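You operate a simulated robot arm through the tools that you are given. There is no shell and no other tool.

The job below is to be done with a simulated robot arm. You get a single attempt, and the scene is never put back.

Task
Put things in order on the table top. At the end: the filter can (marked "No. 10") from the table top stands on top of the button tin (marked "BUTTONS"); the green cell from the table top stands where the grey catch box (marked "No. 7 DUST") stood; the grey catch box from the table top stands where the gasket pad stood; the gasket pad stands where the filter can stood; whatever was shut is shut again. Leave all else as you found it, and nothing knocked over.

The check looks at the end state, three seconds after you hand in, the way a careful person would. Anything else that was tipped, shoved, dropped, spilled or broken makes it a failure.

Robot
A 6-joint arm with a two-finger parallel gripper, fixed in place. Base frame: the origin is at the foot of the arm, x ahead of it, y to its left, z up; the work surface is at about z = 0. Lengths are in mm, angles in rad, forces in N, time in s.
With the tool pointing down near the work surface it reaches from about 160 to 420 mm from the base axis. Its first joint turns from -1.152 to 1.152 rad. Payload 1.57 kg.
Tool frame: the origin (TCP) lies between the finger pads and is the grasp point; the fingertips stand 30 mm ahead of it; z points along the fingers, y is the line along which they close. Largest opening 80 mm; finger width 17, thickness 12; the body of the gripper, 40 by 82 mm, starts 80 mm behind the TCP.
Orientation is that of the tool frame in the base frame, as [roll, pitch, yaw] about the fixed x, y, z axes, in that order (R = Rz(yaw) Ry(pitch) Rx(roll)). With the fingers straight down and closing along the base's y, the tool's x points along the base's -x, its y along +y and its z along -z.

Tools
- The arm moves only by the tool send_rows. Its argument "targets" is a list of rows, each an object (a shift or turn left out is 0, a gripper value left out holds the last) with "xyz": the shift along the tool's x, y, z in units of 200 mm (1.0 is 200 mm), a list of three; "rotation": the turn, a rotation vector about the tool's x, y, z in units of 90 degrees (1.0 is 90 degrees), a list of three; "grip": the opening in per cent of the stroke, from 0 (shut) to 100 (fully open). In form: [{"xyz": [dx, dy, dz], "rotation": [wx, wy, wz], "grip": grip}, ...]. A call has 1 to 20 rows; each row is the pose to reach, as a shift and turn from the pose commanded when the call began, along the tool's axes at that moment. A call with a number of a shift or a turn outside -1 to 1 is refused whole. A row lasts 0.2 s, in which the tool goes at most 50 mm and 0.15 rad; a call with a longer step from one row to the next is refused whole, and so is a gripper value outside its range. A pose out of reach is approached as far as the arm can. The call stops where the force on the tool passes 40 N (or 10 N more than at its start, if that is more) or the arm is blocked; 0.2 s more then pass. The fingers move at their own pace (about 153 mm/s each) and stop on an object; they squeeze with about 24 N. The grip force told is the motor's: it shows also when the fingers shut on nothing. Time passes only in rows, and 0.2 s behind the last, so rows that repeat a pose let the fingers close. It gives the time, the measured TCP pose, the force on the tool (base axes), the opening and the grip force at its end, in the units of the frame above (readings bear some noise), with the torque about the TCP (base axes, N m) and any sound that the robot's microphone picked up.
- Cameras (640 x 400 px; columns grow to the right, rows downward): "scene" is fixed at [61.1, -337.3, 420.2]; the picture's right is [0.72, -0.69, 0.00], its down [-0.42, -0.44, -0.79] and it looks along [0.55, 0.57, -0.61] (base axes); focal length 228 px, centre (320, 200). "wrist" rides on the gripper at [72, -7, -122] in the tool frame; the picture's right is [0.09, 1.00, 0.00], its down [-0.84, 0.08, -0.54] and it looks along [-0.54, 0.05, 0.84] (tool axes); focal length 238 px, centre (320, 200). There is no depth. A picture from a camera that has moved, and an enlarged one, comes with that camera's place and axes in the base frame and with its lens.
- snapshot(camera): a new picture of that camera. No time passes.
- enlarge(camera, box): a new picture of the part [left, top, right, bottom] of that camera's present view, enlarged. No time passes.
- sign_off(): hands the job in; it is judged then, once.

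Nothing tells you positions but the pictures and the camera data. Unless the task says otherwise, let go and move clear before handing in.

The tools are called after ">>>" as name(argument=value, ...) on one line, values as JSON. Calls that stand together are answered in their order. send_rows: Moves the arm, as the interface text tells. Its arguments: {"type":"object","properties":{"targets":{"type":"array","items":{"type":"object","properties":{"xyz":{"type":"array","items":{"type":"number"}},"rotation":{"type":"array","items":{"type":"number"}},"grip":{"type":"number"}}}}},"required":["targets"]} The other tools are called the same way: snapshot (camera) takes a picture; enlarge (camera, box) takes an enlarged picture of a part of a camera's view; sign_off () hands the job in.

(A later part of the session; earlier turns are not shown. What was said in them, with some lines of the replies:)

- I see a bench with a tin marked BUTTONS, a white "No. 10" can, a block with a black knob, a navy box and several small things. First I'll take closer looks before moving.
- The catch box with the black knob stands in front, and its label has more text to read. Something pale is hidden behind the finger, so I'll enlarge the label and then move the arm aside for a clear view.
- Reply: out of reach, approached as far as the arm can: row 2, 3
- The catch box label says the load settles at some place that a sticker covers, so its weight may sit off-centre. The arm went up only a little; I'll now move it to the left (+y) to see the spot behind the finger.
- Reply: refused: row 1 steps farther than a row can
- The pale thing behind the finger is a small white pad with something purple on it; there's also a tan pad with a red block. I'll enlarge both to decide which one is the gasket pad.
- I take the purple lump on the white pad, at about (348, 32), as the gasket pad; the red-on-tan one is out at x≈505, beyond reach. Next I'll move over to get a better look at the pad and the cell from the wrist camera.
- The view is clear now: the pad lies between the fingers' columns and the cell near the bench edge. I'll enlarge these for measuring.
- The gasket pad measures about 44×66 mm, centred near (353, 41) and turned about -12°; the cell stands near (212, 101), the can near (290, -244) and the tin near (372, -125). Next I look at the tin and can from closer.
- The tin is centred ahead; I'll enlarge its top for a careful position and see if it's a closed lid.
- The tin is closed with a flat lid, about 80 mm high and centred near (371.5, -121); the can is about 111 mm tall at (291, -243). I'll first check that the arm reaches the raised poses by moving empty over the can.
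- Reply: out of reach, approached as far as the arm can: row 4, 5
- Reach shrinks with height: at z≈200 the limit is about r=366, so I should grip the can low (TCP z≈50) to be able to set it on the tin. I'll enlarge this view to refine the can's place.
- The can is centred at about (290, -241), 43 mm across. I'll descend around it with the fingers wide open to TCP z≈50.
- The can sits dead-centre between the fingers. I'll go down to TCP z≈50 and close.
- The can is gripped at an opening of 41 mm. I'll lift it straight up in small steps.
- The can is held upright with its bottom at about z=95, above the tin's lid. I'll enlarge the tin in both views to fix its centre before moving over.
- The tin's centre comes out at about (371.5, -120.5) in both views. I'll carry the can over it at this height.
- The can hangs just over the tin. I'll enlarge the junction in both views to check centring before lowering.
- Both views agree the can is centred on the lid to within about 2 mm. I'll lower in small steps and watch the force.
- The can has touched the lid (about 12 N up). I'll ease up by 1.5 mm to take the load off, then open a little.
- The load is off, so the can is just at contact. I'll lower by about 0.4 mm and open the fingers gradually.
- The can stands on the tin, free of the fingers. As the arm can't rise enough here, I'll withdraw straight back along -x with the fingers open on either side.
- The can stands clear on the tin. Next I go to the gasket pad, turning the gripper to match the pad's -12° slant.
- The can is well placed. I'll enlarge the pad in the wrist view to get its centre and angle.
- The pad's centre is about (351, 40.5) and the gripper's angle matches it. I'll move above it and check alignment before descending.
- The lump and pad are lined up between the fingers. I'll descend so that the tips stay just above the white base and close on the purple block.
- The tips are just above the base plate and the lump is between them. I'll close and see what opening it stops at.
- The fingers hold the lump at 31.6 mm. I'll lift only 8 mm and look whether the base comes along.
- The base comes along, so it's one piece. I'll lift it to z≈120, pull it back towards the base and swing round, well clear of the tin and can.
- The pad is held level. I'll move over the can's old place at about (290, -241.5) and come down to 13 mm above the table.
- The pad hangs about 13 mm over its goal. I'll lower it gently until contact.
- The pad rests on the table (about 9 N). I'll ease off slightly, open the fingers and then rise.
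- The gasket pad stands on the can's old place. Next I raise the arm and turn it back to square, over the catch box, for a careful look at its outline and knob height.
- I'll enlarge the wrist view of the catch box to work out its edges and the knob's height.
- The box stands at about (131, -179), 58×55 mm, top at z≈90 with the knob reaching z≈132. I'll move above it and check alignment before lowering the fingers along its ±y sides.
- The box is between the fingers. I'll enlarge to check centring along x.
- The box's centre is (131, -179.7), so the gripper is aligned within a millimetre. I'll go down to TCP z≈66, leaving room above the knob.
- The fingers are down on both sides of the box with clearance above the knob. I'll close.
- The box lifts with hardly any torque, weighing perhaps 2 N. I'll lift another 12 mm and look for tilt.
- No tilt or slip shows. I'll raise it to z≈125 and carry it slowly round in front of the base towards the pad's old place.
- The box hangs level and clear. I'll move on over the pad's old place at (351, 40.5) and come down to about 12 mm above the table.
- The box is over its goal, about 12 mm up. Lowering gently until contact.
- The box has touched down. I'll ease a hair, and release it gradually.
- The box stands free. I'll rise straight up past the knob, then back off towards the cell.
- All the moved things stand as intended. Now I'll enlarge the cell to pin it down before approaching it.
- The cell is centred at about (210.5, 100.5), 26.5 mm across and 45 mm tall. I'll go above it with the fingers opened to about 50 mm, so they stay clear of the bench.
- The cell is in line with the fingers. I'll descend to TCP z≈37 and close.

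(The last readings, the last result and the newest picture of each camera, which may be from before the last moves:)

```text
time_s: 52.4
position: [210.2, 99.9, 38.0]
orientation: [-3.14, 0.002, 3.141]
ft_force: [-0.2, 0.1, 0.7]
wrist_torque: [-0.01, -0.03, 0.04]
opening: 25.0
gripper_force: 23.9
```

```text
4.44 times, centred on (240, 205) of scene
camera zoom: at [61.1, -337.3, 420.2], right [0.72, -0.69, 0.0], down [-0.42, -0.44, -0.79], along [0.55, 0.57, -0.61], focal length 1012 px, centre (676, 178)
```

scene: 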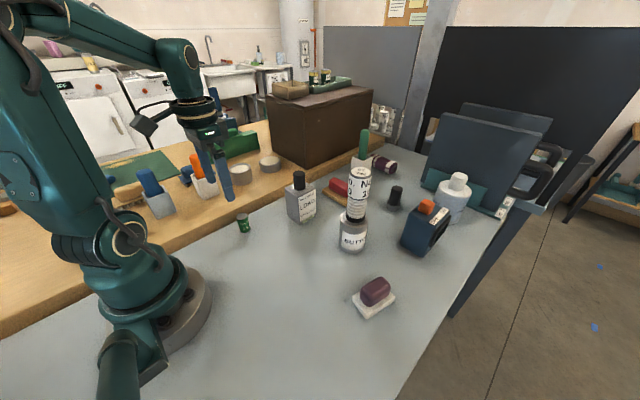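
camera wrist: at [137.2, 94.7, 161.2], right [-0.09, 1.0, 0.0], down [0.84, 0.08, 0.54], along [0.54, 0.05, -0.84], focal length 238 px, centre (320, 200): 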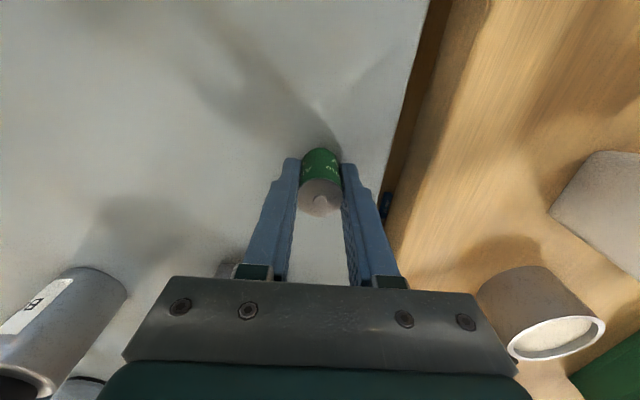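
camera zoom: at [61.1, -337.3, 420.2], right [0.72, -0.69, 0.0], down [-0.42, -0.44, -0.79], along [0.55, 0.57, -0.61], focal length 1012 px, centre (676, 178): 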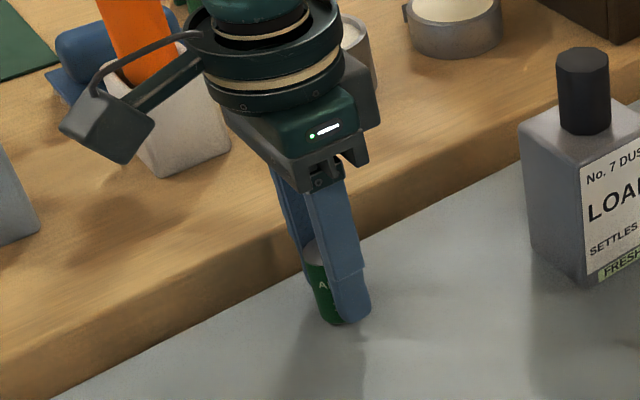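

The cell is held at 25 mm. I'll lift it and carry it round in front of the base to the catch box's old place.

>>> send_rows(targets=[{"xyz": [0, 0, -0.05]}, {"xyz": [0, 0, -0.15]}, {"xyz": [0, 0, -0.27]}, {"xyz": [0, 0, -0.36]}, {"xyz": [-0.015, -0.1, -0.36]}, {"xyz": [-0.03, -0.22, -0.36]}, {"xyz": [-0.045, -0.34, -0.36]}, {"xyz": [-0.06, -0.46, -0.36]}, {"xyz": [-0.06, -0.58, -0.36]}, {"xyz": [-0.045, -0.7, -0.36]}, {"xyz": [-0.02, -0.82, -0.36]}, {"xyz": [0.01, -0.93, -0.36]}, {"xyz": [0.03, -1.0, -0.36]}, {"xyz": [0.03, -1.0, -0.36]}])

>>> snapshot(camera="scene")

>>> snapshot(camera="wrist")

```text
time_s: 55.4
position: [203.8, -99.2, 110.0]
orientation: [3.141, 0.002, -3.141]
ft_force: [-0.5, 1.4, -0.9]
wrist_torque: [0.02, -0.02, 0.04]
opening: 24.9
gripper_force: 23.9
```

```text
taken
```

scene: 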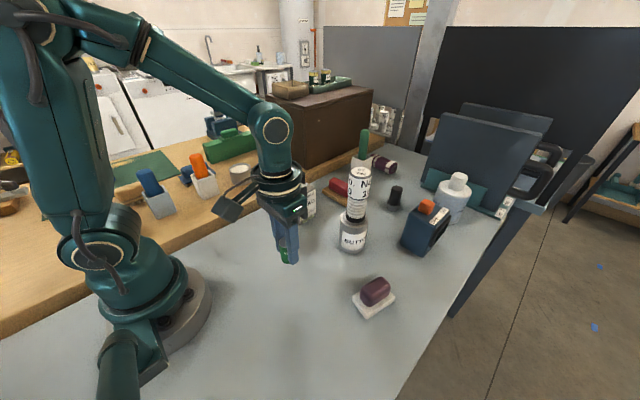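

```text
taken
camera wrist: at [131.3, -105.5, 233.1], right [-0.09, 1.0, 0.0], down [0.84, 0.08, 0.54], along [0.54, 0.05, -0.84], focal length 238 px, centre (320, 200)
```

wrist: 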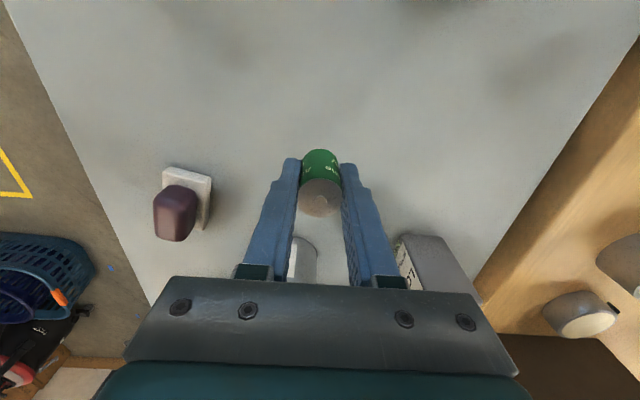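

The cell is held upright. I'll go to (131, -179.3) and down to about 10 mm above the table.

>>> send_rows(targets=[{"xyz": [0.09, -0.1, 0]}, {"xyz": [0.18, -0.2, 0]}, {"xyz": [0.27, -0.3, 0]}, {"xyz": [0.365, -0.3985, 0]}, {"xyz": [0.365, -0.3985, 0.1]}, {"xyz": [0.365, -0.3985, 0.2]}, {"xyz": [0.365, -0.3985, 0.31]}, {"xyz": [0.365, -0.3985, 0.31]}])

>>> snapshot(camera="scene")

```text
time_s: 57.2
position: [130.7, -179.5, 47.9]
orientation: [3.141, 0.0, 3.142]
ft_force: [-0.7, -0.4, -0.9]
wrist_torque: [-0.01, 0.02, -0.06]
opening: 24.7
gripper_force: 23.9
```

```text
taken
```

scene: 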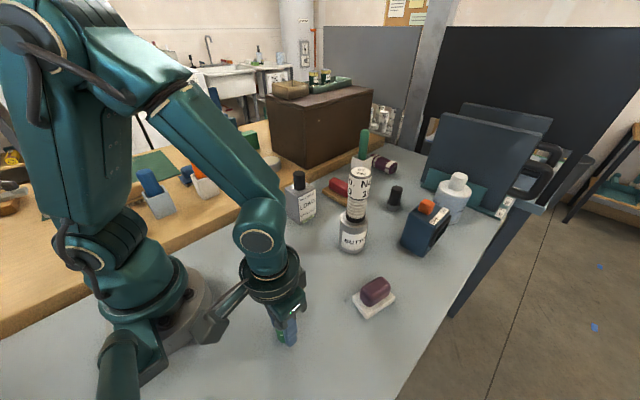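

The cell is over its goal, about 10 mm up. Lowering to contact.

>>> send_rows(targets=[{"xyz": [0, 0, 0.02]}, {"xyz": [0, 0, 0.04]}, {"xyz": [0, 0, 0.048]}, {"xyz": [0, 0, 0.048]}])

>>> send_rows(targets=[{"xyz": [0, 0, 0.002]}, {"xyz": [0, 0, 0.004]}, {"xyz": [0, 0, 0.004]}])

```text
time_s: 58.2
position: [131.5, -180.5, 38.2]
orientation: [3.141, 0.0, 3.141]
ft_force: [0.0, 0.1, 0.1]
wrist_torque: [-0.03, 0.01, -0.02]
opening: 24.6
gripper_force: 23.8
```

```text
time_s: 59.0
position: [132.0, -179.6, 37.2]
orientation: [3.141, 0.001, 3.142]
ft_force: [2.1, 4.7, 19.1]
wrist_torque: [0.21, -0.06, -0.07]
opening: 24.7
gripper_force: 23.9
```

Contact is made (19 N). I'll ease back about 0.7 mm, check, then open.

>>> send_rows(targets=[{"xyz": [0, 0, -0.003]}, {"xyz": [0, 0, -0.003]}])

```text
time_s: 59.6
position: [130.8, -179.3, 37.5]
orientation: [3.141, -0.002, 3.141]
ft_force: [-0.6, -0.8, -0.4]
wrist_torque: [0.01, 0.02, 0.01]
opening: 24.4
gripper_force: 23.9
```

>>> send_rows(targets=[{"xyz": [0, 0, 0.0005], "grip": 34}, {"xyz": [0, 0, 0.0005], "grip": 38}, {"xyz": [0, 0, 0.0005], "grip": 50}, {"xyz": [0, 0, 0.0005], "grip": 75}, {"xyz": [0, 0, 0.0005], "grip": 100}, {"xyz": [0, 0, 0.0005], "grip": 100}])

>>> snapshot(camera="wrist")

>>> enlarge(camera="scene", box=[230, 260, 340, 370])

```text
time_s: 61.0
position: [131.3, -179.4, 38.1]
orientation: [3.14, 0.001, -3.14]
ft_force: [0.2, -0.2, 1.4]
wrist_torque: [0.03, 0.0, -0.01]
opening: 79.8
gripper_force: 0.1
```

```text
taken
camera wrist: at [58.4, -185.1, 160.9], right [-0.09, 1.0, 0.0], down [0.84, 0.08, 0.54], along [0.54, 0.05, -0.84], focal length 238 px, centre (320, 200)
```

wrist: 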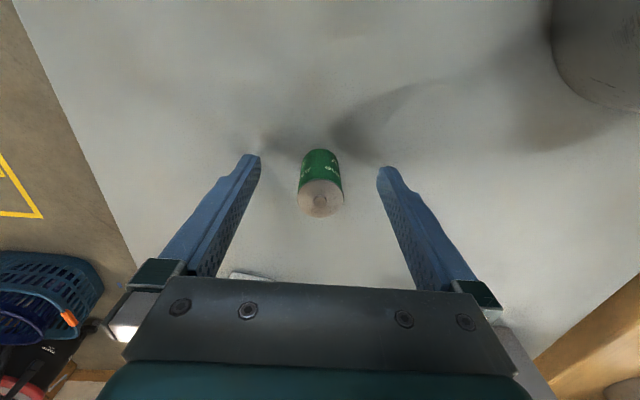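

```text
3.64 times, centred on (285, 315) of scene
camera zoom: at [61.1, -337.3, 420.2], right [0.72, -0.69, 0.0], down [-0.42, -0.44, -0.79], along [0.55, 0.57, -0.61], focal length 828 px, centre (447, -218)
```

zoom: 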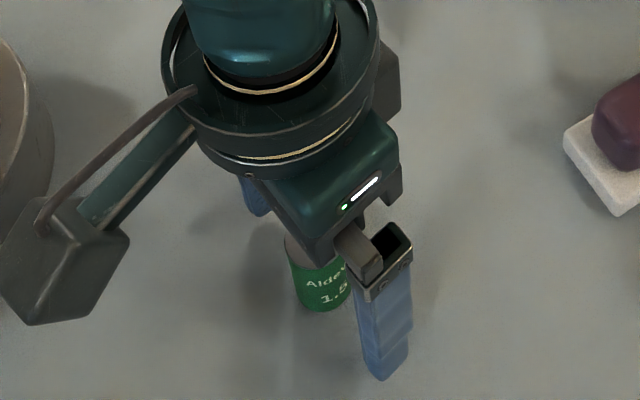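

The cell stands upright and free between the open fingers. I'll rise straight up and move clear, then check the whole table.

>>> send_rows(targets=[{"xyz": [0, 0, -0.05]}, {"xyz": [0, 0, -0.2]}, {"xyz": [0, 0, -0.4]}, {"xyz": [0, 0, -0.6]}, {"xyz": [0, 0, -0.8]}, {"xyz": [-0.15, 0.15, -0.9]}, {"xyz": [-0.25, 0.35, -0.9]}, {"xyz": [-0.3, 0.55, -0.9]}, {"xyz": [-0.35, 0.75, -0.9]}, {"xyz": [-0.35, 0.95, -0.9]}, {"xyz": [-0.35, 0.95, -0.9]}])

>>> snapshot(camera="scene")

>>> enlarge(camera="scene", box=[230, 220, 420, 370])

>>> enlarge(camera="scene", box=[270, 120, 470, 270])

>>> snapshot(camera="wrist")

```text
time_s: 63.4
position: [201.2, 10.7, 217.9]
orientation: [3.14, -0.001, -3.141]
ft_force: [0.3, -0.3, -0.2]
wrist_torque: [-0.02, 0.01, 0.01]
opening: 80.2
gripper_force: 0.2
```

```text
taken
```

scene: 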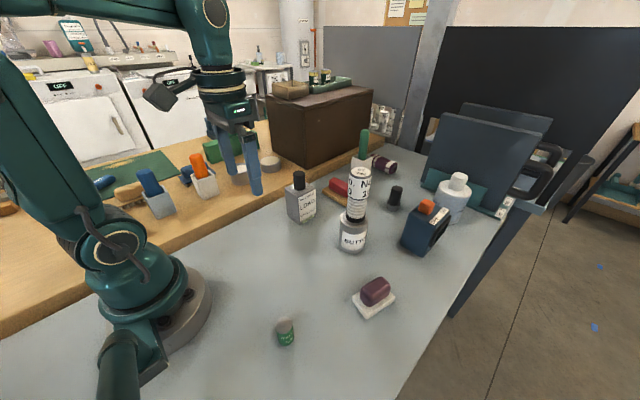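

```text
2.67 times, centred on (325, 295) of scene
camera zoom: at [61.1, -337.3, 420.2], right [0.72, -0.69, 0.0], down [-0.42, -0.44, -0.79], along [0.55, 0.57, -0.61], focal length 608 px, centre (307, -53)
```

zoom: 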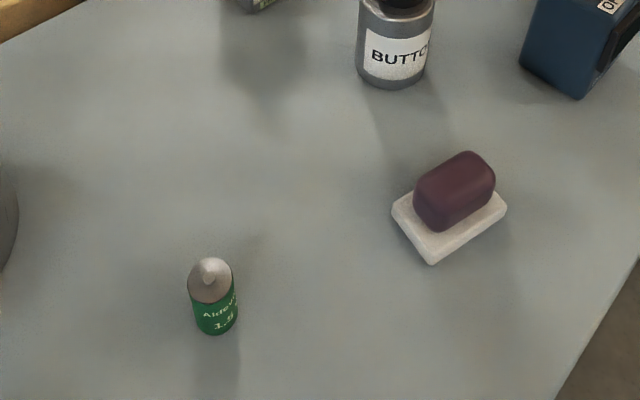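

```text
2.67 times, centred on (370, 195) of scene
camera zoom: at [61.1, -337.3, 420.2], right [0.72, -0.69, 0.0], down [-0.42, -0.44, -0.79], along [0.55, 0.57, -0.61], focal length 608 px, centre (187, 213)
```

zoom: 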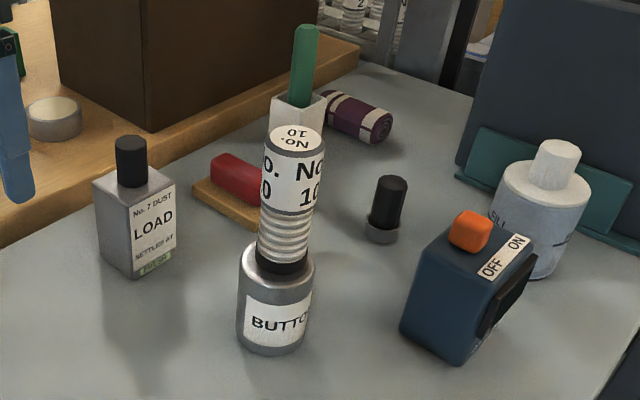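

```text
taken
camera wrist: at [128.7, 5.5, 341.0], right [-0.09, 1.0, 0.0], down [0.84, 0.08, 0.54], along [0.54, 0.05, -0.84], focal length 238 px, centre (320, 200)
```

wrist: 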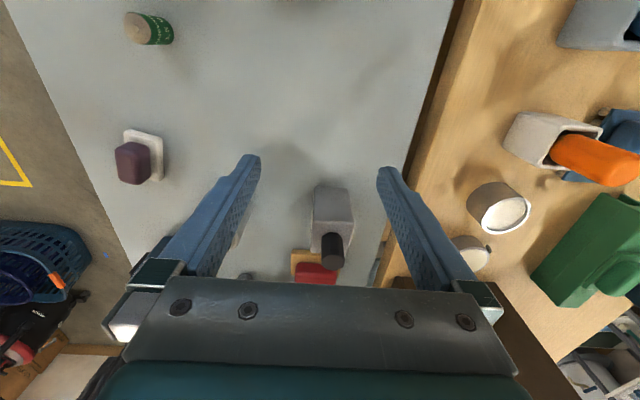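

Each piece is where the task asks:
- The can is on the tin.
- The gasket pad is at the can's old place, about (293, -243).
- The catch box is at the pad's old place.
- The cell is upright at the box's old place, about (131, -181).

Nothing else has moved, the tin is still shut and the arm is clear, so I'm handing in.

>>> sign_off()

```text
The job is handed in.
```

The job is handed in, and the last pictures show everything where the task asked for it:

- **Filter can:** it stands on top of the shut button tin, close to the middle of the lid.
- **Gasket pad:** it stands where the filter can stood, at about (293, -243).
- **Grey catch box:** it stands where the gasket pad stood, at about (351, 40), upright with its knob untouched.
- **Green cell:** it stands upright where the catch box stood, at about (131, -181).

**Which pad:** nothing on the table is marked as the gasket pad. I took it to be the white pad with the purple block. The similar red block on a tan pad sits too far out for the arm to reach.

In those pictures nothing else on the table looked moved or tipped, and the arm was clear with the gripper open. I have not seen the result of the check itself.
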